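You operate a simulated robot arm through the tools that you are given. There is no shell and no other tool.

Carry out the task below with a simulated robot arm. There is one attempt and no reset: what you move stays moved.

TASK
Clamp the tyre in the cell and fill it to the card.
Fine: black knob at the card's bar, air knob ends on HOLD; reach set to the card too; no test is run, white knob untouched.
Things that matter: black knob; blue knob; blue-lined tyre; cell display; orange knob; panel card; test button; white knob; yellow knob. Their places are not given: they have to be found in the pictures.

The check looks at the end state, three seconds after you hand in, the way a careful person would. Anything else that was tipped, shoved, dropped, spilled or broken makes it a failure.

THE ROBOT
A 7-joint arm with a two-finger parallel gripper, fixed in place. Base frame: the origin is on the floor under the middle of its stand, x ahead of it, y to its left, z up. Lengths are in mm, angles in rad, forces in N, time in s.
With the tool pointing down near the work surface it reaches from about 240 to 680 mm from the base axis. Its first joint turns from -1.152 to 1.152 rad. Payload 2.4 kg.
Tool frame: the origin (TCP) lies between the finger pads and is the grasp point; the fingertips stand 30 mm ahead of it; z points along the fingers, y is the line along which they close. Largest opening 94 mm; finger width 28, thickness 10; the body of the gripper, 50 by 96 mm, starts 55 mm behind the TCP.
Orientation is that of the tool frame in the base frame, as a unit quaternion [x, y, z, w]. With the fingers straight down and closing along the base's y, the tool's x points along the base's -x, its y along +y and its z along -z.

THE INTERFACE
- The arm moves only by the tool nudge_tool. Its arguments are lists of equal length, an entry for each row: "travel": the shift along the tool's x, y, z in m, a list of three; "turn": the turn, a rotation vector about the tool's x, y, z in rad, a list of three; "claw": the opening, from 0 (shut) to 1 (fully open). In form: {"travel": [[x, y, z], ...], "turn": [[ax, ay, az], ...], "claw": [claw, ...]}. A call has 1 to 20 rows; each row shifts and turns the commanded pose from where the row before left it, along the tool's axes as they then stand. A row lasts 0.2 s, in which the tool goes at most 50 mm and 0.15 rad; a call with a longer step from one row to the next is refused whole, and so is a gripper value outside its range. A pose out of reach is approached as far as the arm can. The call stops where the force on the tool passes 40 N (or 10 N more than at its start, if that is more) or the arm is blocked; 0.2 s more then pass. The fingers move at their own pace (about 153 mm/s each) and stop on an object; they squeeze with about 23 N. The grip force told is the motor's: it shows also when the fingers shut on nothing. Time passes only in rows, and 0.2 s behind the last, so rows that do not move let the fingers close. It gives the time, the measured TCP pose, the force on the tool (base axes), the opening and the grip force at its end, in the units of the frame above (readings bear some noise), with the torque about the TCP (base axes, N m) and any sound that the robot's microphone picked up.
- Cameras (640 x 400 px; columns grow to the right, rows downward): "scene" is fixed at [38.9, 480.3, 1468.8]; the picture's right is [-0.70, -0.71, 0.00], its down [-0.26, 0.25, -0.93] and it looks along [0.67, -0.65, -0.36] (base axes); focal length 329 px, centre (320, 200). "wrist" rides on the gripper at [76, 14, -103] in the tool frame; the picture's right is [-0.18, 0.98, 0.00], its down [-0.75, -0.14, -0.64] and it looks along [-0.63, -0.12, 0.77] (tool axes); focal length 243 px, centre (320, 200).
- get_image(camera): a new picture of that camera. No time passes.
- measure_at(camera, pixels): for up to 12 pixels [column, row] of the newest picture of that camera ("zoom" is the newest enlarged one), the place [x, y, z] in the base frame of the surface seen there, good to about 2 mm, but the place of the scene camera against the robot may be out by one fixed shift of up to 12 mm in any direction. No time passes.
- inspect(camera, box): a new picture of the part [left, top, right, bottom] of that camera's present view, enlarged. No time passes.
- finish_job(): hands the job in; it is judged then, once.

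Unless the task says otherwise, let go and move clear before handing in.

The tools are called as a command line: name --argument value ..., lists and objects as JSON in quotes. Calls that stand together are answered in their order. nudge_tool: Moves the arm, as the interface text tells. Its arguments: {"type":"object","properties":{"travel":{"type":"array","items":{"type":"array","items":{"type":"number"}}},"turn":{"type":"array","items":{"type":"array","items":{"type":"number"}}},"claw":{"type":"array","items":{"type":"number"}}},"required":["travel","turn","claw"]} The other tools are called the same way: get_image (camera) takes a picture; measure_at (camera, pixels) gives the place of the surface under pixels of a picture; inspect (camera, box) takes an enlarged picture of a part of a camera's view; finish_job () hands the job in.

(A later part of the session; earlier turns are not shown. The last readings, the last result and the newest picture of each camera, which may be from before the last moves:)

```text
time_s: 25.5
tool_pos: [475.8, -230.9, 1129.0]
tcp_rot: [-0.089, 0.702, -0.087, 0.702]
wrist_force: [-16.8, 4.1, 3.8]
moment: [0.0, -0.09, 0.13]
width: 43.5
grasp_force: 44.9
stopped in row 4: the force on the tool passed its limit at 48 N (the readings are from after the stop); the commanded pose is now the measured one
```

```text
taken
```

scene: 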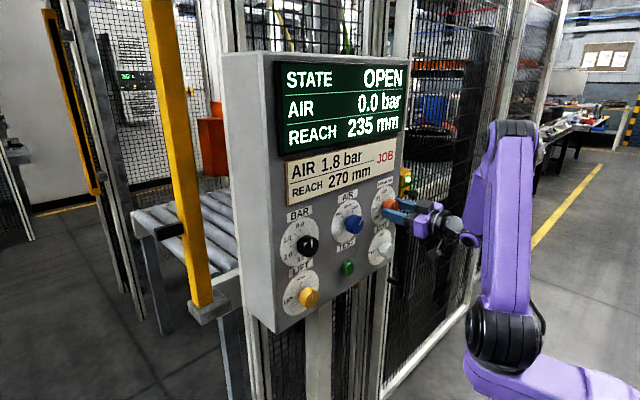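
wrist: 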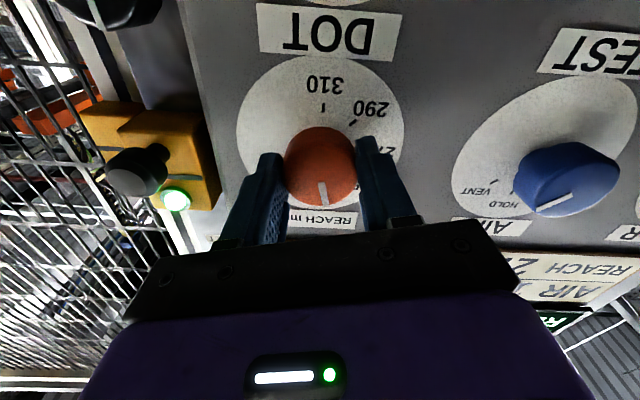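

The display follows live: REACH 235 mm. The force limit was touched from turning too briskly, so I continue slower, 0.05 rad per row.

nudge_tool --travel '[[0, 0, 0], [0, 0, 0], [0, 0, 0], [0, 0, 0], [0, 0, 0], [0, 0, 0], [0, 0, 0], [0, 0, 0], [0, 0, 0], [0, 0, 0], [0, 0, 0]]' --turn '[[0, 0, 0], [0, 0, -0.04], [0, 0, -0.05], [0, 0, -0.05], [0, 0, -0.05], [0, 0, -0.05], [0, 0, -0.05], [0, 0, -0.05], [0, 0, -0.05], [0, 0, -0.05], [0, 0, 0]]' --claw '[0.3, 0.3, 0.3, 0.3, 0.3, 0.3, 0.3, 0.3, 0.3, 0.3, 0.3]'

get_image --camera "scene"

```text
time_s: 27.0
tool_pos: [476.8, -230.0, 1129.3]
tcp_rot: [-0.18, 0.686, -0.174, 0.683]
wrist_force: [-15.9, 7.6, 4.1]
moment: [-0.01, 0.07, 0.24]
width: 43.3
grasp_force: 44.8
out of reach, approached as far as the arm can: row 7
stopped in row 7: the force on the tool passed its limit at 43 N (the readings are from after the stop); the commanded pose is now the measured one
```

```text
taken
```

scene: 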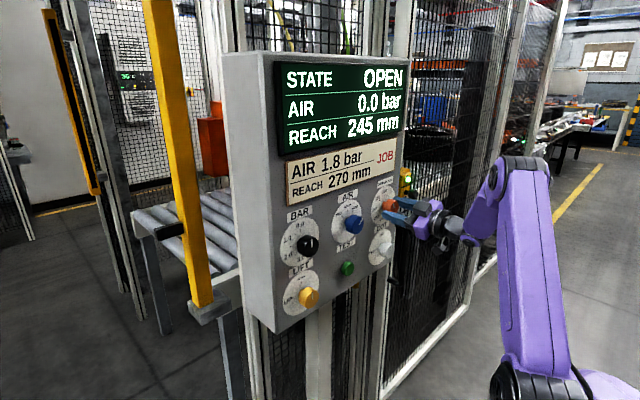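

REACH now shows 245 mm at a gripper roll of -0.5 rad, where the wrist runs out of range. I release, roll back the other way to regrip, and check the display holds.

nudge_tool --travel '[[0, 0, 0], [0, 0, 0], [0, 0, 0], [0, 0, 0], [0, 0, 0], [0, 0, 0], [0, 0, 0], [0, 0, 0], [0, 0, 0], [0, 0, 0], [0, 0, 0], [0, 0, 0], [0, 0, 0]]' --turn '[[0, 0, 0], [0, 0, 0], [0, 0, 0.1], [0, 0, 0.12], [0, 0, 0.12], [0, 0, 0.12], [0, 0, 0.12], [0, 0, 0.12], [0, 0, 0.12], [0, 0, 0.12], [0, 0, 0.12], [0, 0, 0.12], [0, 0, 0]]' --claw '[0.8, 0.8, 0.8, 0.8, 0.8, 0.8, 0.8, 0.8, 0.8, 0.8, 0.8, 0.8, 0.8]'

get_image --camera "scene"

get_image --camera "wrist"

```text
time_s: 29.8
tool_pos: [475.1, -231.2, 1128.4]
tcp_rot: [0.234, 0.67, 0.236, 0.664]
wrist_force: [-0.5, 0.1, 0.2]
moment: [-0.01, 0.0, 0.03]
width: 75.4
grasp_force: 0.1
```

```text
taken
```

scene: 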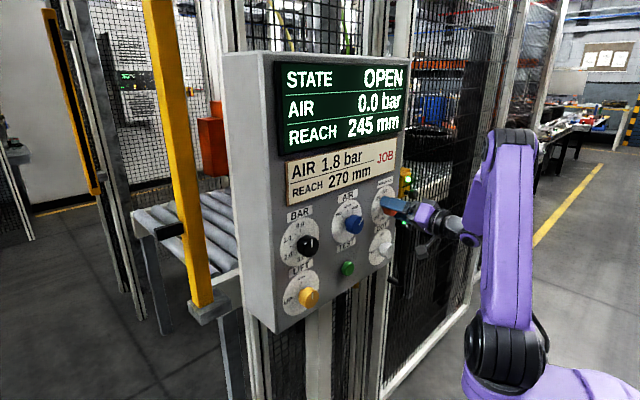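

```text
taken
```

wrist: 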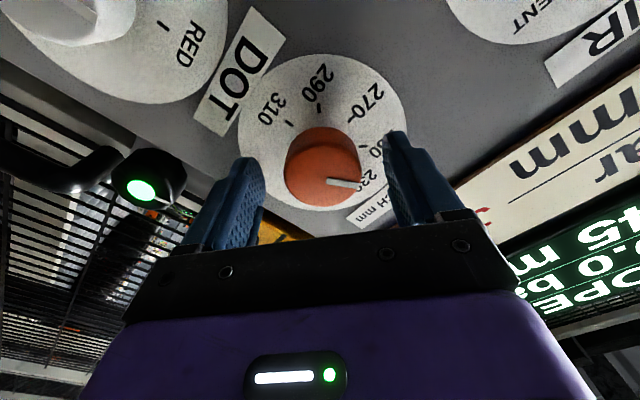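

REACH stayed at 245 after release and the tool is at roll +0.68. I roll a bit further, regrip, and turn the knob about 1.0 rad more, slowly.

nudge_tool --travel '[[0, 0, 0], [0, 0, 0], [0, 0, 0], [0, 0, 0], [0, 0, 0]]' --turn '[[0, 0, 0.12], [0, 0, 0.12], [0, 0, 0], [0, 0, 0], [0, 0, 0]]' --claw '[0.8, 0.8, 0.3, 0.3, 0.3]'

nudge_tool --travel '[[0, 0, 0], [0, 0, 0], [0, 0, 0], [0, 0, 0], [0, 0, 0], [0, 0, 0], [0, 0, 0], [0, 0, 0], [0, 0, 0], [0, 0, 0], [0, 0, 0], [0, 0, 0], [0, 0, 0], [0, 0, 0]]' --turn '[[0, 0, -0.05], [0, 0, -0.07], [0, 0, -0.07], [0, 0, -0.07], [0, 0, -0.07], [0, 0, -0.07], [0, 0, -0.07], [0, 0, -0.07], [0, 0, -0.07], [0, 0, -0.07], [0, 0, -0.07], [0, 0, -0.07], [0, 0, -0.05], [0, 0, 0]]' --claw '[0.3, 0.3, 0.3, 0.3, 0.3, 0.3, 0.3, 0.3, 0.3, 0.3, 0.3, 0.3, 0.3, 0.3]'

get_image --camera "scene"

get_image --camera "wrist"

```text
time_s: 31.0
tool_pos: [476.1, -230.1, 1131.2]
tcp_rot: [0.311, 0.636, 0.315, 0.632]
wrist_force: [-6.6, 5.5, 13.9]
moment: [0.02, -0.23, 0.48]
width: 43.1
grasp_force: 44.8
```

```text
time_s: 34.0
tool_pos: [476.9, -230.1, 1129.5]
tcp_rot: [0.013, 0.708, 0.019, 0.706]
wrist_force: [-2.9, 9.6, 20.2]
moment: [0.01, 0.17, 0.32]
width: 43.1
grasp_force: 45.2
```

```text
taken
```

scene: 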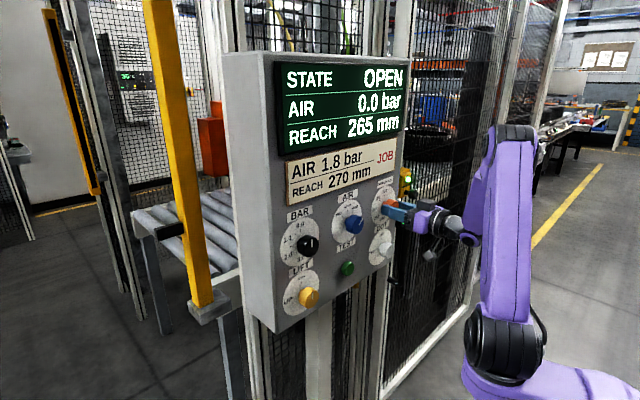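

```text
taken
```

wrist: 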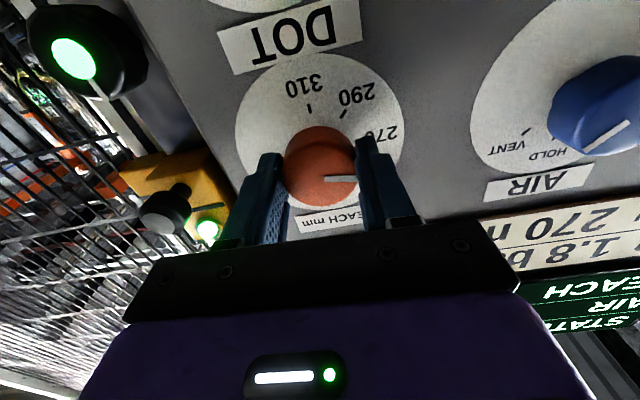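

REACH now shows 265 mm (display steps of 5). I turn another ~0.12 rad to reach 270.

nudge_tool --travel '[[0, 0, 0], [0, 0, 0], [0, 0, 0], [0, 0, 0]]' --turn '[[0, 0, -0.05], [0, 0, -0.05], [0, 0, -0.01], [0, 0, 0]]' --claw '[0.3, 0.3, 0.3, 0.3]'

get_image --camera "scene"

inspect --camera "wrist" --box '[220, 40, 420, 240]'

```text
time_s: 35.0
tool_pos: [476.6, -229.7, 1128.8]
tcp_rot: [-0.025, 0.707, -0.019, 0.706]
wrist_force: [0.1, 8.0, 19.6]
moment: [0.01, -0.28, 0.4]
width: 43.3
grasp_force: 45.6
```

```text
taken
```

scene: 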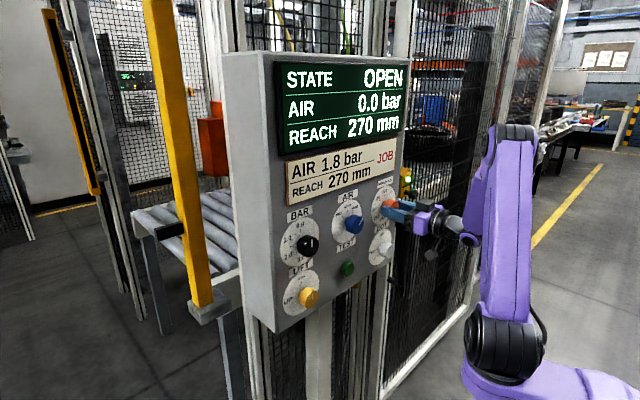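

```text
2.00 times, centred on (320, 140) of wrist
```

zoom: 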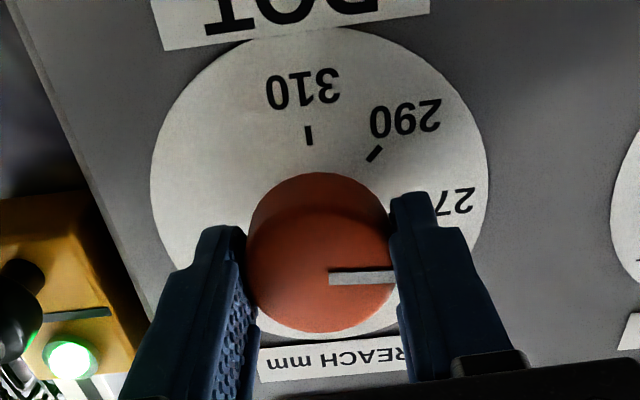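

The display reads REACH 270. I release to see whether the pointer really sits on 270, and measure the pointer's two ends.

nudge_tool --travel '[[0, 0, 0], [0, 0, 0], [0, 0, 0]]' --turn '[[0, 0, 0], [0, 0, 0], [0, 0, 0]]' --claw '[0.8, 0.8, 0.8]'

inspect --camera "wrist" --box '[220, 40, 420, 240]'

get_image --camera "scene"

```text
time_s: 35.8
tool_pos: [477.1, -230.2, 1127.7]
tcp_rot: [-0.025, 0.709, -0.019, 0.704]
wrist_force: [-0.8, 0.9, 0.1]
moment: [0.0, 0.01, -0.02]
width: 74.9
grasp_force: 0.0
```

```text
2.00 times, centred on (320, 140) of wrist
```

zoom: 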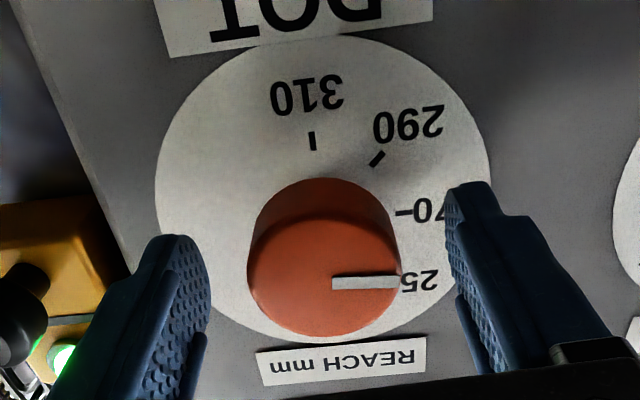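

```text
taken
```

scene: 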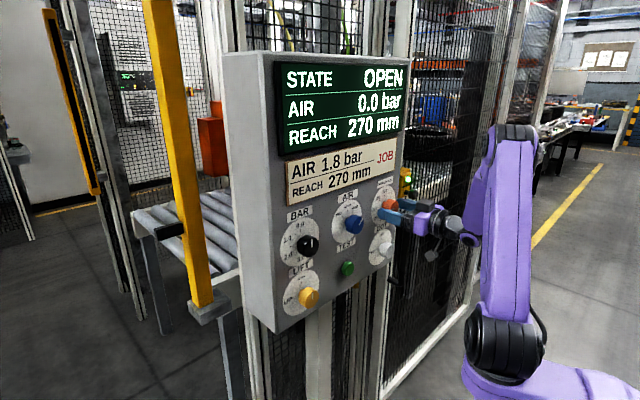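

The pointer's ends measure about 85° rather than 90° (my turn totals agree: 0.505 + 0.977 rad), so 267–268 mm rounded up. I regrip and add 0.09 rad.

nudge_tool --travel '[[-0.001, 0, 0], [0, 0, 0], [0, 0, 0], [0, 0, 0], [0, 0, 0], [0, 0, 0], [0, 0, 0]]' --turn '[[0, 0, 0], [0, 0, 0], [0, 0, 0], [0, 0, -0.03], [0, 0, -0.03], [0, 0, -0.03], [0, 0, 0]]' --claw '[0.3, 0.3, 0.3, 0.3, 0.3, 0.3, 0.3]'

nudge_tool --travel '[[0, 0, 0], [0, 0, 0], [0, 0, 0]]' --turn '[[0, 0, 0], [0, 0, 0], [0, 0, 0]]' --claw '[0.8, 0.8, 0.8]'

inspect --camera "wrist" --box '[260, 100, 400, 240]'

get_image --camera "scene"

```text
time_s: 37.4
tool_pos: [476.3, -230.6, 1128.9]
tcp_rot: [-0.057, 0.708, -0.051, 0.702]
wrist_force: [-5.4, 6.1, -10.1]
moment: [-0.05, 0.53, -0.15]
width: 43.1
grasp_force: 45.1
```

```text
time_s: 38.2
tool_pos: [475.6, -231.8, 1129.8]
tcp_rot: [-0.057, 0.707, -0.052, 0.703]
wrist_force: [0.0, 0.1, 0.1]
moment: [0.02, -0.02, 0.0]
width: 75.3
grasp_force: 0.0
```

```text
2.86 times, centred on (330, 170) of wrist
```

zoom: 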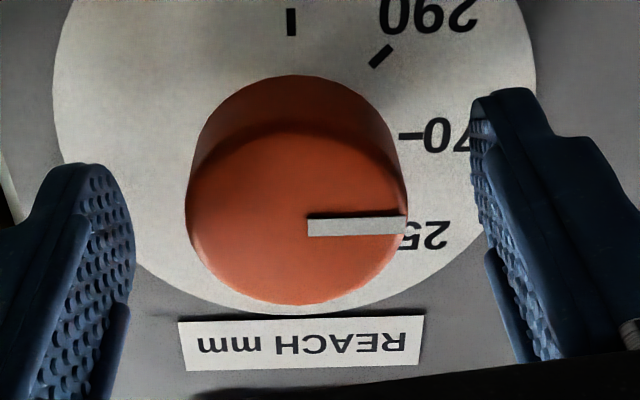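

```text
taken
```

scene: 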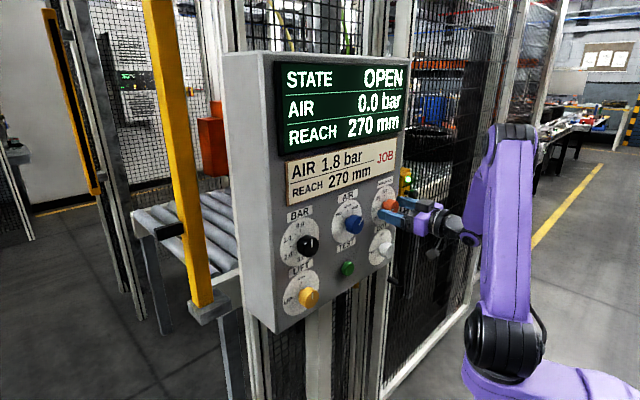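

The pointer line is parallel to the 270 tick and the display reads 270: REACH is set. Now I back off, rise, tip the tool down and travel over to the black BAR knob on the +y side.

nudge_tool --travel '[[0, 0, -0.015], [0, 0, -0.02], [0, 0, -0.01], [0, 0, 0], [-0.03, 0, 0], [-0.04, 0, 0], [-0.04, 0, 0], [-0.04, 0, 0], [-0.03, 0, 0], [0, 0, 0]]' --turn '[[0, 0, 0], [0, 0, 0], [0, 0, 0], [0, 0, 0.147], [0, 0, 0], [0, 0, 0], [0, 0, 0], [0, 0, 0], [0, 0, 0], [0, 0, 0]]' --claw '[0.8, 0.8, 0.8, 0.8, 0.8, 0.8, 0.8, 0.8, 0.8, 0.8]'

nudge_tool --travel '[[0, 0, 0], [0, 0, 0], [0, 0, 0], [0, 0, 0], [0, 0, 0], [0, 0, 0], [0, 0, 0], [0, 0, 0], [0, 0, 0], [0, 0, 0]]' --turn '[[0, 0.14, 0], [0, 0.14, 0], [0, 0.14, 0], [0, 0.14, 0], [0, 0.14, 0], [0, 0.14, 0], [0, 0.14, 0], [0, 0.14, 0], [0, 0.14, 0], [0, 0.14, 0]]' --claw '[0.8, 0.8, 0.8, 0.8, 0.8, 0.8, 0.8, 0.8, 0.8, 0.8]'

get_image --camera "scene"

```text
time_s: 40.4
tool_pos: [434.2, -231.3, 1310.8]
tcp_rot: [-0.003, 0.709, -0.001, 0.705]
wrist_force: [0.8, -0.5, 0.1]
moment: [0.01, 0.0, -0.04]
width: 75.5
grasp_force: 0.0
```

```text
time_s: 42.6
tool_pos: [432.0, -232.0, 1309.3]
tcp_rot: [-0.003, 0.997, -0.003, 0.081]
wrist_force: [0.9, -0.1, 0.0]
moment: [-0.02, -0.02, 0.04]
width: 75.1
grasp_force: 0.1
```

```text
taken
```

scene: 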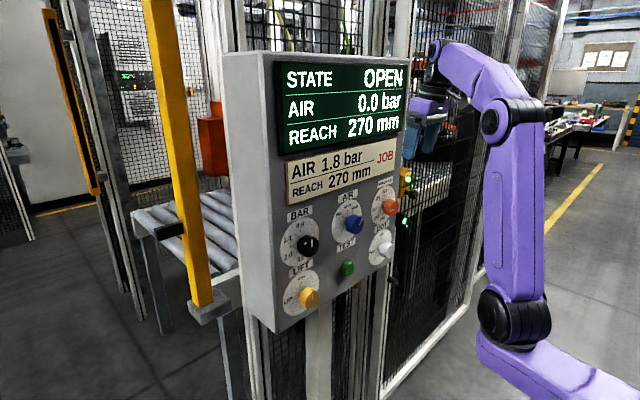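

Clear above the knobs; now I travel to the +y side at this height and level the tool there.

nudge_tool --travel '[[0.003, 0.045, 0], [0.003, 0.045, 0], [0.003, 0.045, 0], [0.003, 0.045, 0], [0, 0.045, 0], [0, 0.045, 0], [0, 0.045, 0], [0, 0.025, 0], [0, 0, 0]]' --turn '[[0, 0, 0], [0, 0, 0], [0, 0, 0], [0, 0, 0], [0, 0, 0], [0, 0, 0], [0, 0, 0], [0, 0, 0], [0, 0, 0]]' --claw '[0.8, 0.8, 0.8, 0.8, 0.8, 0.8, 0.8, 0.8, 0.8]'

nudge_tool --travel '[[0, 0, 0], [0, 0, 0], [0, 0, 0], [0, 0, 0], [0, 0, 0], [0, 0, 0], [0, 0, 0], [0, 0, 0], [0, 0, 0], [0, 0, 0], [0, 0, 0]]' --turn '[[0, -0.14, 0], [0, -0.14, 0], [0, -0.14, 0], [0, -0.14, 0], [0, -0.14, 0], [0, -0.14, 0], [0, -0.14, 0], [0, -0.14, 0], [0, -0.14, 0], [0, -0.145, 0], [0, 0, 0]]' --claw '[0.8, 0.8, 0.8, 0.8, 0.8, 0.8, 0.8, 0.8, 0.8, 0.8, 0.8]'

get_image --camera "scene"

```text
time_s: 44.6
tool_pos: [417.9, 110.4, 1306.2]
tcp_rot: [-0.004, 0.997, -0.002, 0.082]
wrist_force: [0.3, 0.8, -0.4]
moment: [0.0, 0.01, -0.02]
width: 75.0
grasp_force: 0.0
```

```text
time_s: 47.0
tool_pos: [420.4, 117.7, 1302.6]
tcp_rot: [-0.01, 0.731, 0.009, 0.683]
wrist_force: [0.0, 1.1, 0.2]
moment: [-0.01, 0.03, -0.01]
width: 74.9
grasp_force: 0.0
out of reach, approached as far as the arm can: row 9
```

```text
taken
```

scene: 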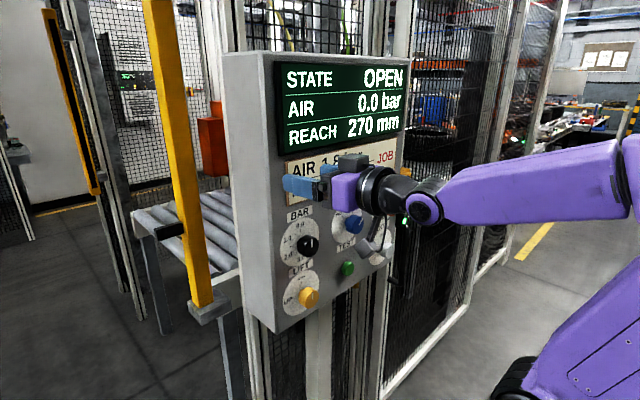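

The first joint swung to the other side here (shoulder at pixel ~(515,390)) and leveling stopped 0.07 rad short. I'll measure the arm links again to plan a better posture for the +y knobs.

measure_at --camera "scene" --pixels '[[515, 385], [425, 208], [620, 170], [580, 180], [500, 190], [600, 330], [630, 290], [400, 190], [378, 190], [345, 190]]'

inspect --camera "scene" --box '[280, 120, 640, 400]'

```text
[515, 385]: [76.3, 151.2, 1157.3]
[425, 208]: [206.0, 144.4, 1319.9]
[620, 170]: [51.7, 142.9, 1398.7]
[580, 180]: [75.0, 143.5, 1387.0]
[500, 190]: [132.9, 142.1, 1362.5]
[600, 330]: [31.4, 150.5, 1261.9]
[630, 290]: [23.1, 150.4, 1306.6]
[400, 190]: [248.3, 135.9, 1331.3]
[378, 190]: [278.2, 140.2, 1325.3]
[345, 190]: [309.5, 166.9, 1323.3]
```

```text
1.43 times, centred on (460, 260) of scene
```

zoom: 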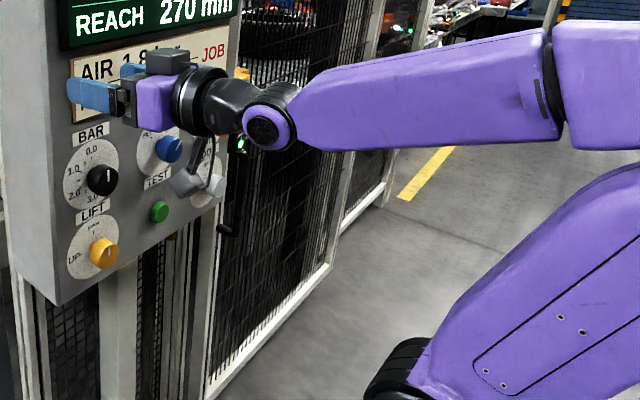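

The geometry is clear now: the elbow can't fold closer than ~206 mm shoulder-to-wrist, so for +y knobs I must approach from farther left so the shoulder swings to the right. I tip the tool down again and go out to y ~ +215 before leveling.

nudge_tool --travel '[[0, 0, 0], [0, 0, 0], [0, 0, 0], [0, 0, 0], [0, 0, 0], [0, 0, 0], [0, 0, 0], [0, 0, 0], [0, 0, 0], [0, 0, 0]]' --turn '[[0, 0.14, 0], [0, 0.14, 0], [0, 0.14, 0], [0, 0.14, 0], [0, 0.14, 0], [0, 0.14, 0], [0, 0.14, 0], [0, 0.14, 0], [0, 0.14, 0], [0, 0.14, 0]]' --claw '[0.8, 0.8, 0.8, 0.8, 0.8, 0.8, 0.8, 0.8, 0.8, 0.8]'

nudge_tool --travel '[[0, 0.035, 0], [0, 0.035, 0], [0, 0.035, 0], [0, 0, 0]]' --turn '[[0, 0, 0], [0, 0, 0], [0, 0, 0], [0, 0, 0]]' --claw '[0.8, 0.8, 0.8, 0.8]'

get_image --camera "scene"

```text
time_s: 49.2
tool_pos: [420.0, 117.0, 1303.9]
tcp_rot: [-0.015, 0.999, 0.001, 0.05]
wrist_force: [-0.1, 0.2, 0.0]
moment: [0.01, 0.0, 0.0]
width: 75.0
grasp_force: 0.0
```

```text
time_s: 50.2
tool_pos: [417.0, 222.4, 1303.1]
tcp_rot: [-0.014, 0.999, 0.0, 0.051]
wrist_force: [-0.7, 0.4, -1.0]
moment: [-0.01, 0.0, 0.01]
width: 75.3
grasp_force: 0.0
```

```text
taken
```

scene: 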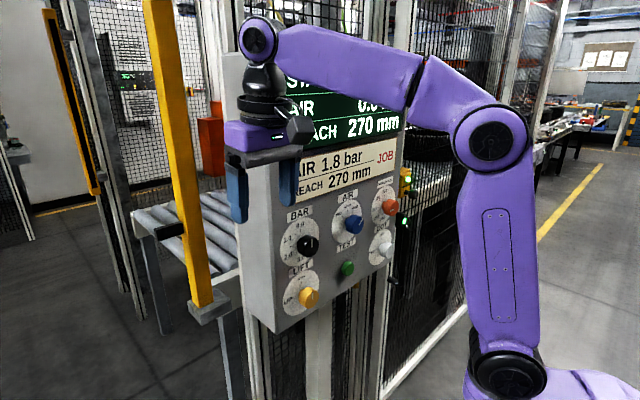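

At y = 222 now. I check where the shoulder stands before leveling.

measure_at --camera "scene" --pixels '[[509, 376], [492, 145], [497, 280], [600, 385], [258, 40], [570, 395]]'

```text
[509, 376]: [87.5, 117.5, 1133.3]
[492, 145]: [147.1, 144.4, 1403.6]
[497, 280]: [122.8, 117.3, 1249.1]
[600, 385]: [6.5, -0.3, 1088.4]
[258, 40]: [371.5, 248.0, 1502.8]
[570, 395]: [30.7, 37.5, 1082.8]
```

The first joint is at about +38°, and leveling here would put the wrist at azimuth 47°, so it should swing the right way; for margin I go out to y ≈ 290 and level there.

nudge_tool --travel '[[0, 0.035, 0], [0, 0.035, 0], [0, 0, 0]]' --turn '[[0, 0, 0], [0, 0, 0], [0, 0, 0]]' --claw '[0.8, 0.8, 0.8]'

nudge_tool --travel '[[0, 0, 0], [0, 0, 0], [0, 0, 0], [0, 0, 0], [0, 0, 0], [0, 0, 0], [0, 0, 0], [0, 0, 0], [0, 0, 0], [0, 0, 0], [0, 0, 0], [0, 0, 0]]' --turn '[[0, -0.14, 0], [0, -0.14, 0], [0, -0.14, 0], [0, -0.14, 0], [0, -0.14, 0], [0, -0.14, 0], [0, -0.14, 0], [0, -0.14, 0], [0, -0.14, 0], [0, -0.14, 0], [0, -0.07, 0], [0, 0, 0]]' --claw '[0.8, 0.8, 0.8, 0.8, 0.8, 0.8, 0.8, 0.8, 0.8, 0.8, 0.8, 0.8]'

get_image --camera "scene"

```text
time_s: 51.0
tool_pos: [415.4, 292.4, 1303.3]
tcp_rot: [-0.015, 0.999, 0.0, 0.051]
wrist_force: [0.4, 0.3, -0.6]
moment: [0.0, -0.01, 0.02]
width: 75.3
grasp_force: 0.1
```

```text
time_s: 53.6
tool_pos: [413.9, 291.8, 1304.3]
tcp_rot: [-0.011, 0.706, 0.01, 0.708]
wrist_force: [0.7, -0.4, 0.3]
moment: [-0.01, 0.0, 0.03]
width: 75.2
grasp_force: 0.1
```

```text
taken
```

scene: 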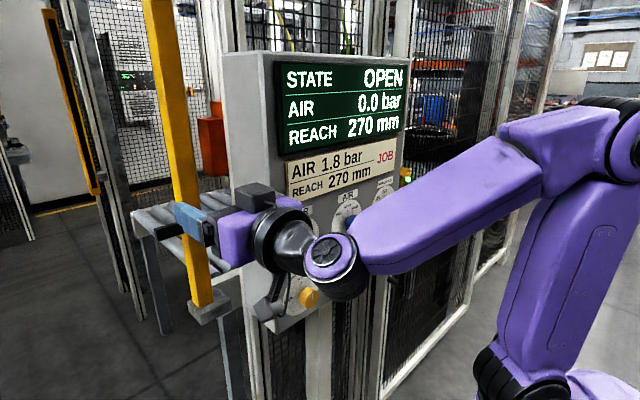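

Leveled at (414, 292, 1304). I correct the small yaw and slide toward -y at this height in moderate steps, checking that the shoulder swings right.

nudge_tool --travel '[[0, -0.03, 0.005], [0, -0.03, 0.005], [0, -0.03, 0.005], [0, -0.03, 0], [0, -0.02, 0], [0, 0, 0]]' --turn '[[0.03, 0, 0], [0, 0, 0], [0, 0, 0], [0, 0, 0], [0, 0, 0], [0, 0, 0]]' --claw '[0.8, 0.8, 0.8, 0.8, 0.8, 0.8]'

get_image --camera "scene"

```text
time_s: 55.0
tool_pos: [430.9, 152.6, 1304.2]
tcp_rot: [0.0, 0.707, -0.001, 0.708]
wrist_force: [0.7, 0.2, 0.6]
moment: [0.01, -0.01, -0.02]
width: 75.0
grasp_force: 0.1
```

```text
taken
```

scene: 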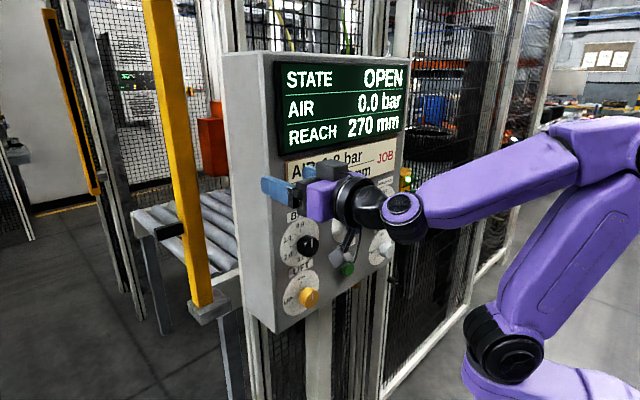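

The shoulder is moving the right way (pixel 505,345). I continue to y ≈ 72 at this height.

nudge_tool --travel '[[0, -0.025, 0.002], [0, -0.025, 0.002], [0, -0.02, 0], [0, -0.01, 0], [0, 0, 0]]' --turn '[[0, 0, 0], [0, 0, 0], [0, 0, 0], [0, 0, 0], [0, 0, 0]]' --claw '[0.8, 0.8, 0.8, 0.8, 0.8]'

get_image --camera "scene"

```text
time_s: 56.2
tool_pos: [435.5, 70.7, 1304.2]
tcp_rot: [-0.001, 0.706, -0.001, 0.708]
wrist_force: [0.0, -0.8, -1.1]
moment: [0.01, 0.0, 0.0]
width: 75.1
grasp_force: 0.0
```

```text
taken
```

scene: 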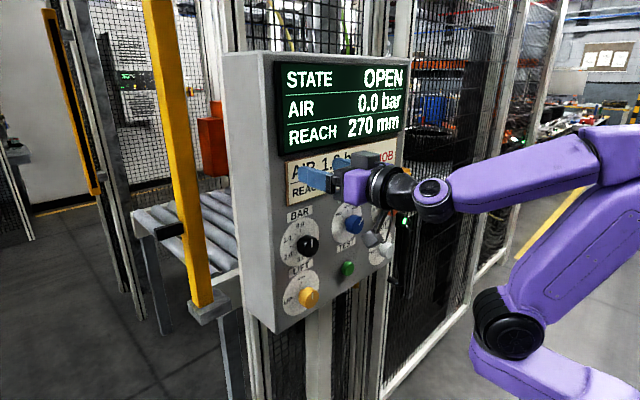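

Shoulder near (510,320): first joint ≈ +7°, below the wrist's azimuth, so descending should push it to the right as wanted. I descend toward the black knob, slowly, with the fingers straddling its column.

nudge_tool --travel '[[0.025, 0, 0.002], [0.025, 0, 0.002], [0.025, 0, 0.002], [0.025, 0, 0], [0, 0, 0]]' --turn '[[0, 0, 0], [0, 0, 0], [0, 0, 0], [0, 0, 0], [0, 0, 0]]' --claw '[0.8, 0.8, 0.8, 0.8, 0.8]'

get_image --camera "scene"

```text
time_s: 57.4
tool_pos: [441.0, 72.9, 1203.6]
tcp_rot: [0.0, 0.707, 0.0, 0.707]
wrist_force: [0.2, -0.7, 0.4]
moment: [-0.03, -0.01, 0.0]
width: 75.2
grasp_force: 0.1
```

```text
taken
```

scene: 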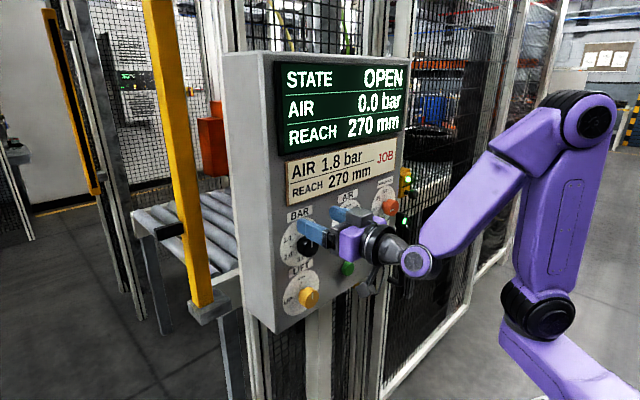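

Working well (z = 1204, shoulder at (540,305)). I continue down to z ≈ 1129.

nudge_tool --travel '[[0.02, 0, 0.002], [0.02, -0.001, 0.002], [0.02, -0.001, 0.002], [0.014, 0, 0], [0, 0, 0]]' --turn '[[0, 0, 0], [0, 0, 0], [0, 0, 0], [0, 0, 0], [0, 0, 0]]' --claw '[0.8, 0.8, 0.8, 0.8, 0.8]'

get_image --camera "wrist"

inspect --camera "wrist" --box '[220, 40, 420, 240]'

```text
time_s: 58.6
tool_pos: [446.9, 71.8, 1129.5]
tcp_rot: [0.0, 0.707, 0.0, 0.708]
wrist_force: [0.3, 0.1, 0.5]
moment: [-0.03, 0.02, 0.0]
width: 75.4
grasp_force: 0.0
```

```text
taken
```

wrist: 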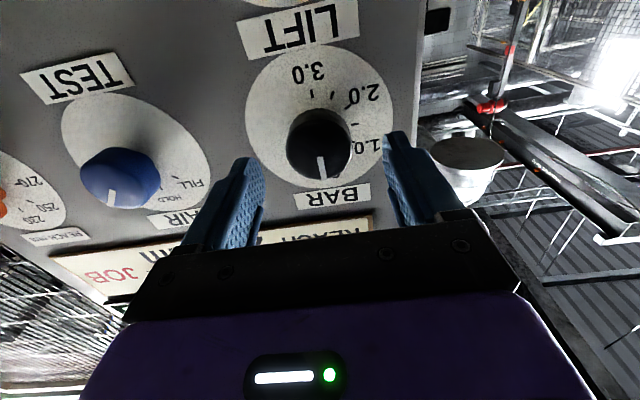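

```text
2.00 times, centred on (320, 140) of wrist
```

zoom: 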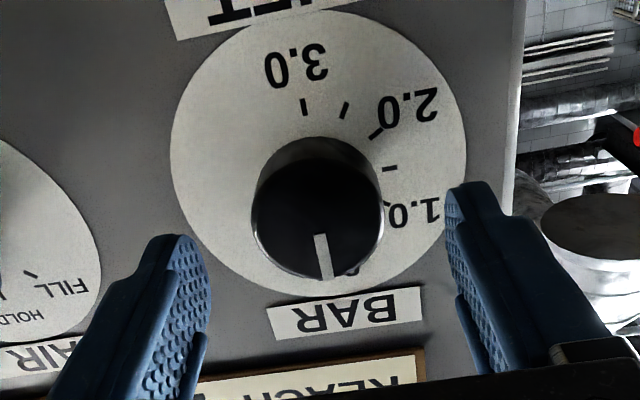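

The black knob is between the fingers; its ticks give centre y = 70.7, z = 1129.5, matching my pose. I advance and grip it at roll 0.

nudge_tool --travel '[[0, -0.001, 0.014], [0, 0, 0.014], [0, 0, 0], [0, 0, 0], [0, 0, 0]]' --turn '[[0, 0, 0], [0, 0, 0], [0, 0, 0], [0, 0, 0], [0, 0, 0]]' --claw '[0.8, 0.8, 0.3, 0.3, 0.3]'

nudge_tool --travel '[[0, 0, 0], [0, 0, 0], [0, 0, 0], [0, 0, 0], [0, 0, 0], [0, 0, 0], [0, 0, 0], [0, 0, 0], [0, 0, 0]]' --turn '[[0, 0, -0.05], [0, 0, -0.07], [0, 0, -0.07], [0, 0, -0.07], [0, 0, -0.07], [0, 0, -0.07], [0, 0, -0.07], [0, 0, -0.05], [0, 0, 0]]' --claw '[0.3, 0.3, 0.3, 0.3, 0.3, 0.3, 0.3, 0.3, 0.3]'

get_image --camera "scene"

get_image --camera "wrist"

```text
time_s: 59.8
tool_pos: [475.9, 70.3, 1130.4]
tcp_rot: [0.0, 0.707, -0.001, 0.708]
wrist_force: [1.6, 3.1, -1.7]
moment: [-0.04, -0.07, 0.16]
width: 43.2
grasp_force: 45.1
```

```text
time_s: 61.8
tool_pos: [474.5, 70.8, 1130.0]
tcp_rot: [-0.182, 0.683, -0.182, 0.684]
wrist_force: [9.3, 8.5, -3.8]
moment: [0.01, 0.14, 0.28]
width: 43.3
grasp_force: 45.1
```

```text
taken
```

scene: 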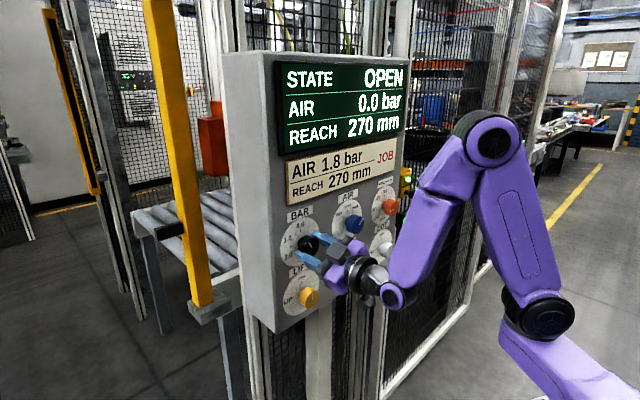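

```text
taken
```

wrist: 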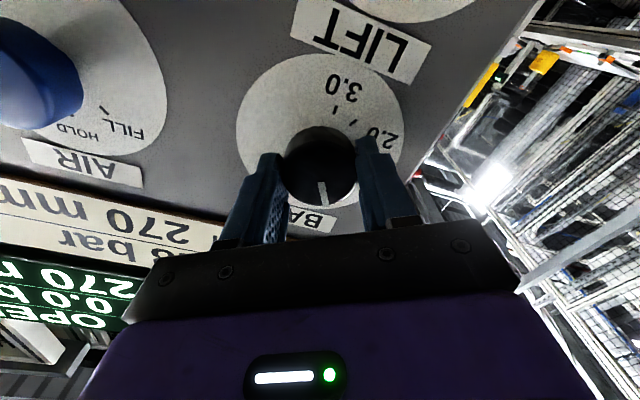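

The knob turns with the gripper (roll now -0.52, pointer unchanged relative to fingers) with low forces. I keep turning.

nudge_tool --travel '[[0, 0, 0], [0, 0, 0], [0, 0, 0], [0, 0, 0], [0, 0, 0], [0, 0, 0], [0, 0, 0], [0, 0, 0], [0, 0, 0], [0, 0, 0]]' --turn '[[0, 0, -0.05], [0, 0, -0.07], [0, 0, -0.07], [0, 0, -0.07], [0, 0, -0.07], [0, 0, -0.07], [0, 0, -0.07], [0, 0, -0.07], [0, 0, -0.05], [0, 0, 0]]' --claw '[0.3, 0.3, 0.3, 0.3, 0.3, 0.3, 0.3, 0.3, 0.3, 0.3]'

```text
time_s: 64.0
tool_pos: [475.8, 68.3, 1128.7]
tcp_rot: [-0.373, 0.601, -0.373, 0.601]
wrist_force: [8.5, 11.2, -3.0]
moment: [-0.03, 0.2, 0.07]
width: 43.6
grasp_force: 45.1
```

Roll is now -1.11 rad and still in reach. I continue by another 0.4 rad.

nudge_tool --travel '[[0, 0, 0], [0, 0, 0], [0, 0, 0], [0, 0, 0], [0, 0, 0], [0, 0, 0], [0, 0, 0]]' --turn '[[0, 0, -0.05], [0, 0, -0.07], [0, 0, -0.07], [0, 0, -0.07], [0, 0, -0.07], [0, 0, -0.07], [0, 0, 0]]' --claw '[0.3, 0.3, 0.3, 0.3, 0.3, 0.3, 0.3]'

get_image --camera "scene"

get_image --camera "wrist"

```text
time_s: 65.6
tool_pos: [475.7, 69.2, 1130.3]
tcp_rot: [-0.484, 0.515, -0.485, 0.515]
wrist_force: [7.7, 12.1, -3.8]
moment: [-0.01, 0.13, 0.24]
width: 43.3
grasp_force: 44.7
```

```text
taken
```

scene: 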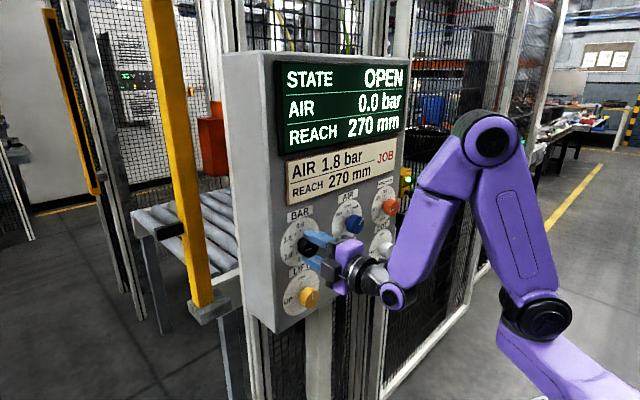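

```text
taken
```

wrist: 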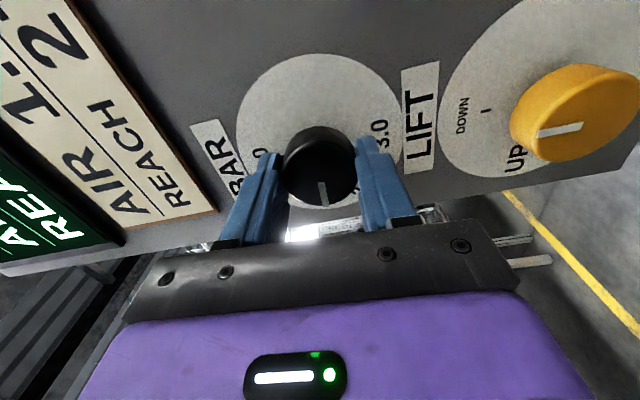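

Roll -1.51 rad so far (86.5°). I turn the remaining 0.375 rad to 108° (1.8 bar).

nudge_tool --travel '[[0, 0, 0], [0, 0, 0], [0, 0, 0], [0, 0, 0], [0, 0, 0], [0, 0, 0], [0, 0, 0]]' --turn '[[0, 0, -0.05], [0, 0, -0.07], [0, 0, -0.07], [0, 0, -0.07], [0, 0, -0.07], [0, 0, -0.045], [0, 0, 0]]' --claw '[0.3, 0.3, 0.3, 0.3, 0.3, 0.3, 0.3]'

nudge_tool --travel '[[0, 0, 0], [0, 0, 0], [0, 0, 0]]' --turn '[[0, 0, 0], [0, 0, 0], [0, 0, 0]]' --claw '[0.8, 0.8, 0.8]'

inspect --camera "wrist" --box '[220, 40, 420, 240]'

inspect --camera "scene" --box '[270, 195, 350, 275]'

```text
time_s: 67.2
tool_pos: [475.3, 68.3, 1129.9]
tcp_rot: [0.572, -0.415, 0.573, -0.415]
wrist_force: [7.5, 11.4, 0.3]
moment: [-0.02, -0.02, 0.35]
width: 43.5
grasp_force: 45.2
```

```text
time_s: 68.0
tool_pos: [475.0, 70.3, 1129.9]
tcp_rot: [0.571, -0.416, 0.573, -0.415]
wrist_force: [-0.1, -0.2, -0.8]
moment: [-0.03, 0.01, -0.03]
width: 75.1
grasp_force: 0.0
```

```text
2.00 times, centred on (320, 140) of wrist
```

zoom: 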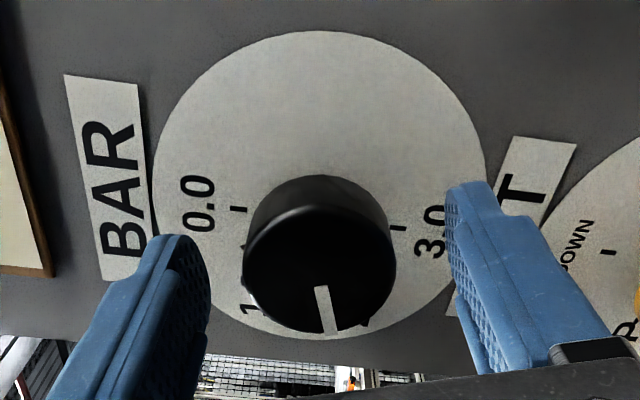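

```text
5.00 times, centred on (310, 235) of scene
```

zoom: 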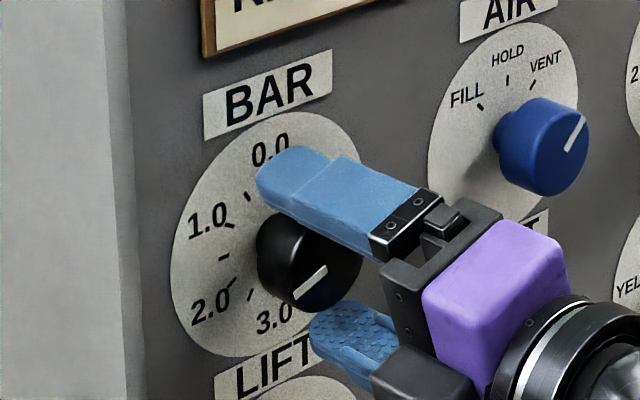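

Total turn was 1.887 rad = 108.1°, and the pointer measures ~108°: BAR is at 1.8. Now I back off slightly, unroll, and go down in front of the yellow LIFT knob.

nudge_tool --travel '[[0, 0, -0.014], [0, 0, -0.014], [0, 0, 0], [0, 0, 0], [0, 0, 0], [0, 0, 0], [0, 0, 0], [0, 0, 0], [0, 0, 0], [0, 0, 0], [0, 0, 0], [0, 0, 0], [0, 0, 0], [0, 0, 0], [0, 0, 0], [0, 0, 0], [0, 0, 0], [0, 0, 0]]' --turn '[[0, 0, 0], [0, 0, 0], [0, 0, 0.13], [0, 0, 0.13], [0, 0, 0.13], [0, 0, 0.13], [0, 0, 0.13], [0, 0, 0.13], [0, 0, 0.13], [0, 0, 0.13], [0, 0, 0.13], [0, 0, 0.13], [0, 0, 0.13], [0, 0, 0.13], [0, 0, 0.13], [0, 0, 0.13], [0, 0, 0.067], [0, 0, 0]]' --claw '[0.8, 0.8, 0.8, 0.8, 0.8, 0.8, 0.8, 0.8, 0.8, 0.8, 0.8, 0.8, 0.8, 0.8, 0.8, 0.8, 0.8, 0.8]'

nudge_tool --travel '[[0.03, 0, 0], [0.03, 0, 0], [0.03, 0, 0], [0.03, 0, 0], [0.01, 0, 0], [0, 0, 0]]' --turn '[[0, 0, 0], [0, 0, 0], [0, 0, 0], [0, 0, 0], [0, 0, 0], [0, 0, 0]]' --claw '[0.8, 0.8, 0.8, 0.8, 0.8, 0.8]'

get_image --camera "scene"

inspect --camera "wrist" --box '[220, 40, 420, 240]'

```text
time_s: 71.8
tool_pos: [446.9, 68.5, 1131.0]
tcp_rot: [0.001, 0.707, 0.002, 0.707]
wrist_force: [-0.5, 0.5, -0.2]
moment: [0.02, 0.01, 0.03]
width: 74.9
grasp_force: 0.1
```

```text
time_s: 73.2
tool_pos: [469.6, 102.5, 1034.4]
tcp_rot: [-0.001, 0.707, -0.001, 0.708]
wrist_force: [-1.8, -1.0, 5.3]
moment: [-0.21, -0.09, -0.16]
width: 76.1
grasp_force: 0.5
out of reach, approached as far as the arm can: row 2, 3, 4, 5
```

```text
taken
```

scene: 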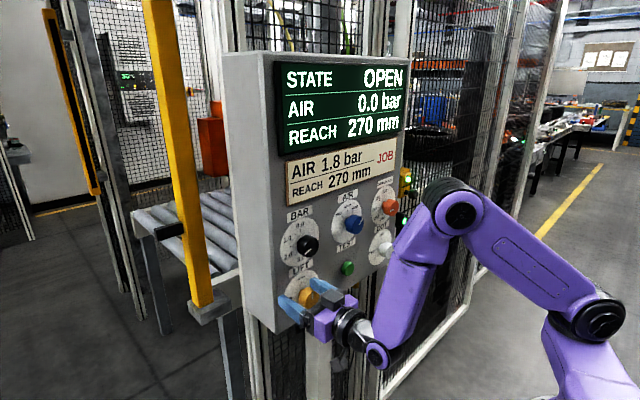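

```text
2.00 times, centred on (320, 140) of wrist
```

zoom: 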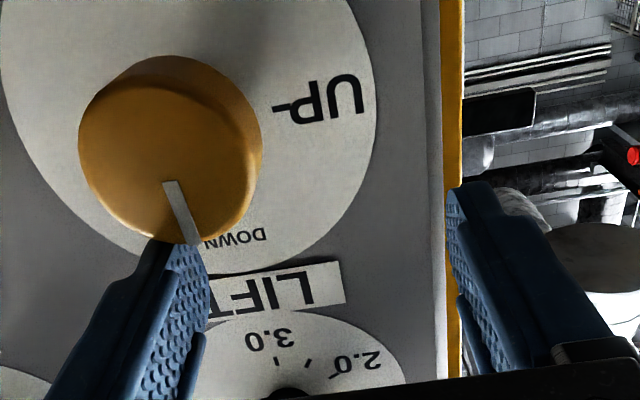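

The arm ran out of reach descending level and slid to (470, 102, 1034), with the right finger just above the yellow knob (light 5 N contact). I'll lift straight up off it, then tilt the tool downward ~20°, which lets the wrist stay higher.

nudge_tool --travel '[[-0.012, 0, 0], [-0.013, 0, 0], [0, 0, 0]]' --turn '[[0, 0, 0], [0, 0, 0], [0, 0, 0]]' --claw '[0.8, 0.8, 0.8]'

get_image --camera "wrist"

inspect --camera "scene" --box '[260, 220, 400, 330]'

```text
time_s: 74.0
tool_pos: [470.6, 103.5, 1059.0]
tcp_rot: [0.001, 0.707, 0.0, 0.707]
wrist_force: [-0.6, -0.6, -0.6]
moment: [0.01, 0.0, 0.01]
width: 75.6
grasp_force: 0.1
```

```text
taken
```

wrist: 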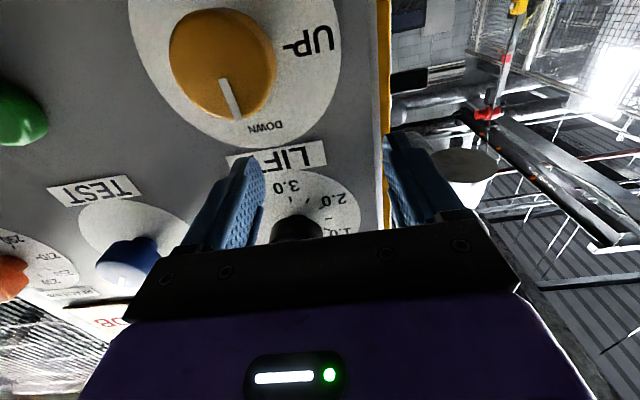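

```text
3.64 times, centred on (330, 275) of scene
```

zoom: 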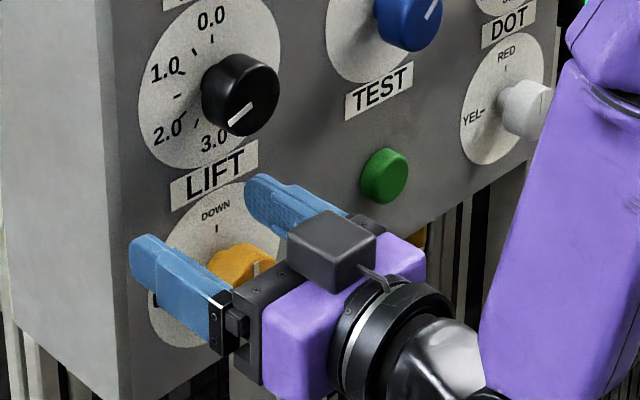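

Contact is gone and the BAR pointer looks unchanged. I tilt the tool down 20° here and then centre on the yellow knob's column at y ≈ 70.

nudge_tool --travel '[[0, 0, -0.005], [0, 0, -0.005], [0, 0, -0.005], [0, 0, 0]]' --turn '[[0, 0.12, 0], [0, 0.12, 0], [0, 0.11, 0], [0, 0, 0]]' --claw '[0.8, 0.8, 0.8, 0.8]'

nudge_tool --travel '[[0, -0.01, -0.003], [0, -0.012, -0.003], [0, -0.011, 0], [0, 0, 0]]' --turn '[[0, 0, 0], [0, 0, 0], [0, 0, 0], [0, 0, 0]]' --claw '[0.8, 0.8, 0.8, 0.8]'

get_image --camera "wrist"

get_image --camera "scene"

```text
time_s: 75.0
tool_pos: [455.8, 103.0, 1060.2]
tcp_rot: [0.001, 0.82, 0.0, 0.573]
wrist_force: [0.0, 0.0, -0.8]
moment: [0.01, 0.02, 0.01]
width: 75.1
grasp_force: 0.1
```

```text
time_s: 76.0
tool_pos: [450.3, 69.9, 1062.4]
tcp_rot: [0.001, 0.819, 0.001, 0.574]
wrist_force: [-0.3, 0.5, -0.3]
moment: [0.02, -0.01, 0.01]
width: 75.1
grasp_force: 0.1
```

```text
taken
```

wrist: 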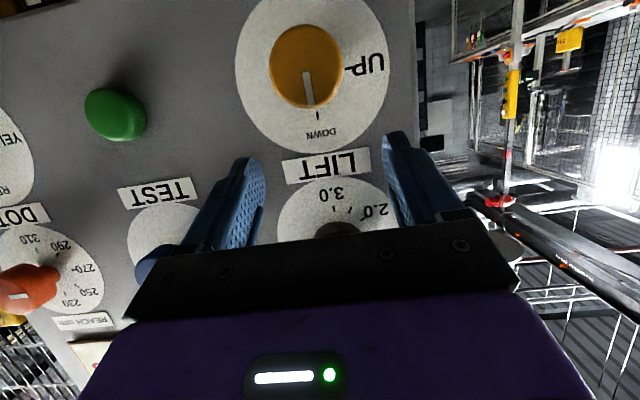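

```text
taken
```

scene: 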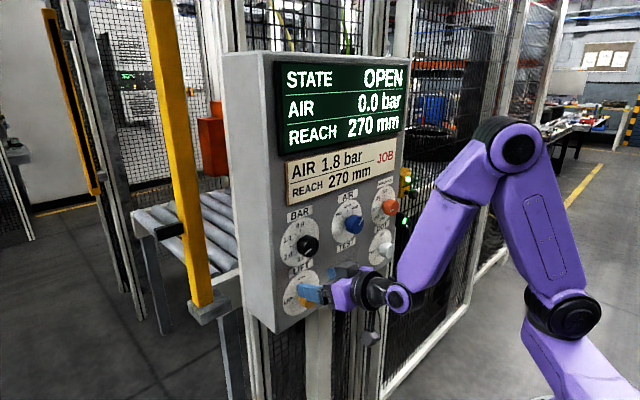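

Tilted 20° at (450, 70, 1062) with the arm comfortable; the yellow ticks give its centre as y ≈ 70, z ≈ 1000.5, pointer on DOWN. I lower straight down 62 mm and then advance 25 mm along +x.

nudge_tool --travel '[[0.0194, 0, 0.0071], [0.0194, 0, 0.0071], [0.0194, 0, 0.0071], [0, 0, 0]]' --turn '[[0, 0, 0], [0, 0, 0], [0, 0, 0], [0, 0, 0]]' --claw '[0.8, 0.8, 0.8, 0.8]'

get_image --camera "wrist"

get_image --camera "scene"

```text
time_s: 77.0
tool_pos: [450.3, 69.3, 1000.6]
tcp_rot: [0.001, 0.819, 0.0, 0.574]
wrist_force: [0.7, 0.5, -1.0]
moment: [-0.01, 0.01, 0.02]
width: 75.5
grasp_force: 0.1
```

```text
taken
```

wrist: 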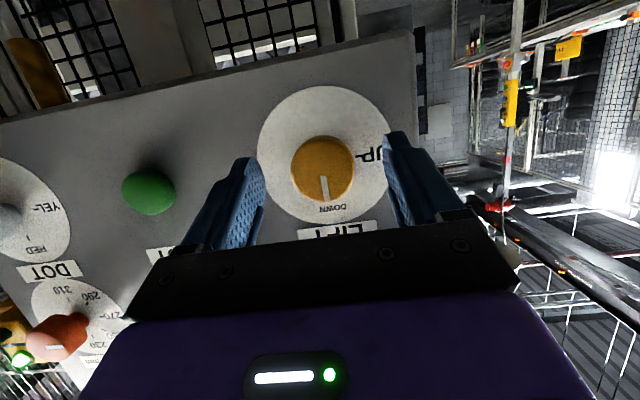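

```text
taken
```

scene: 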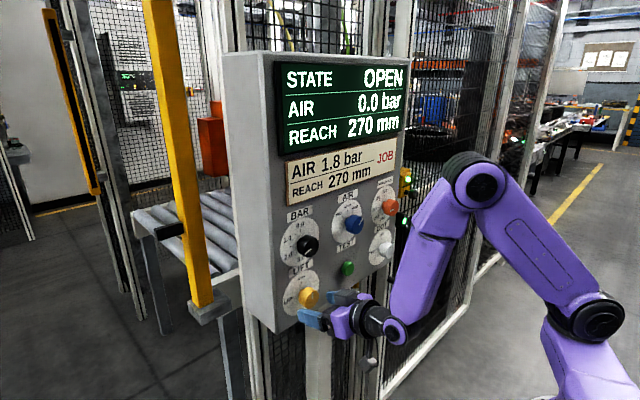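

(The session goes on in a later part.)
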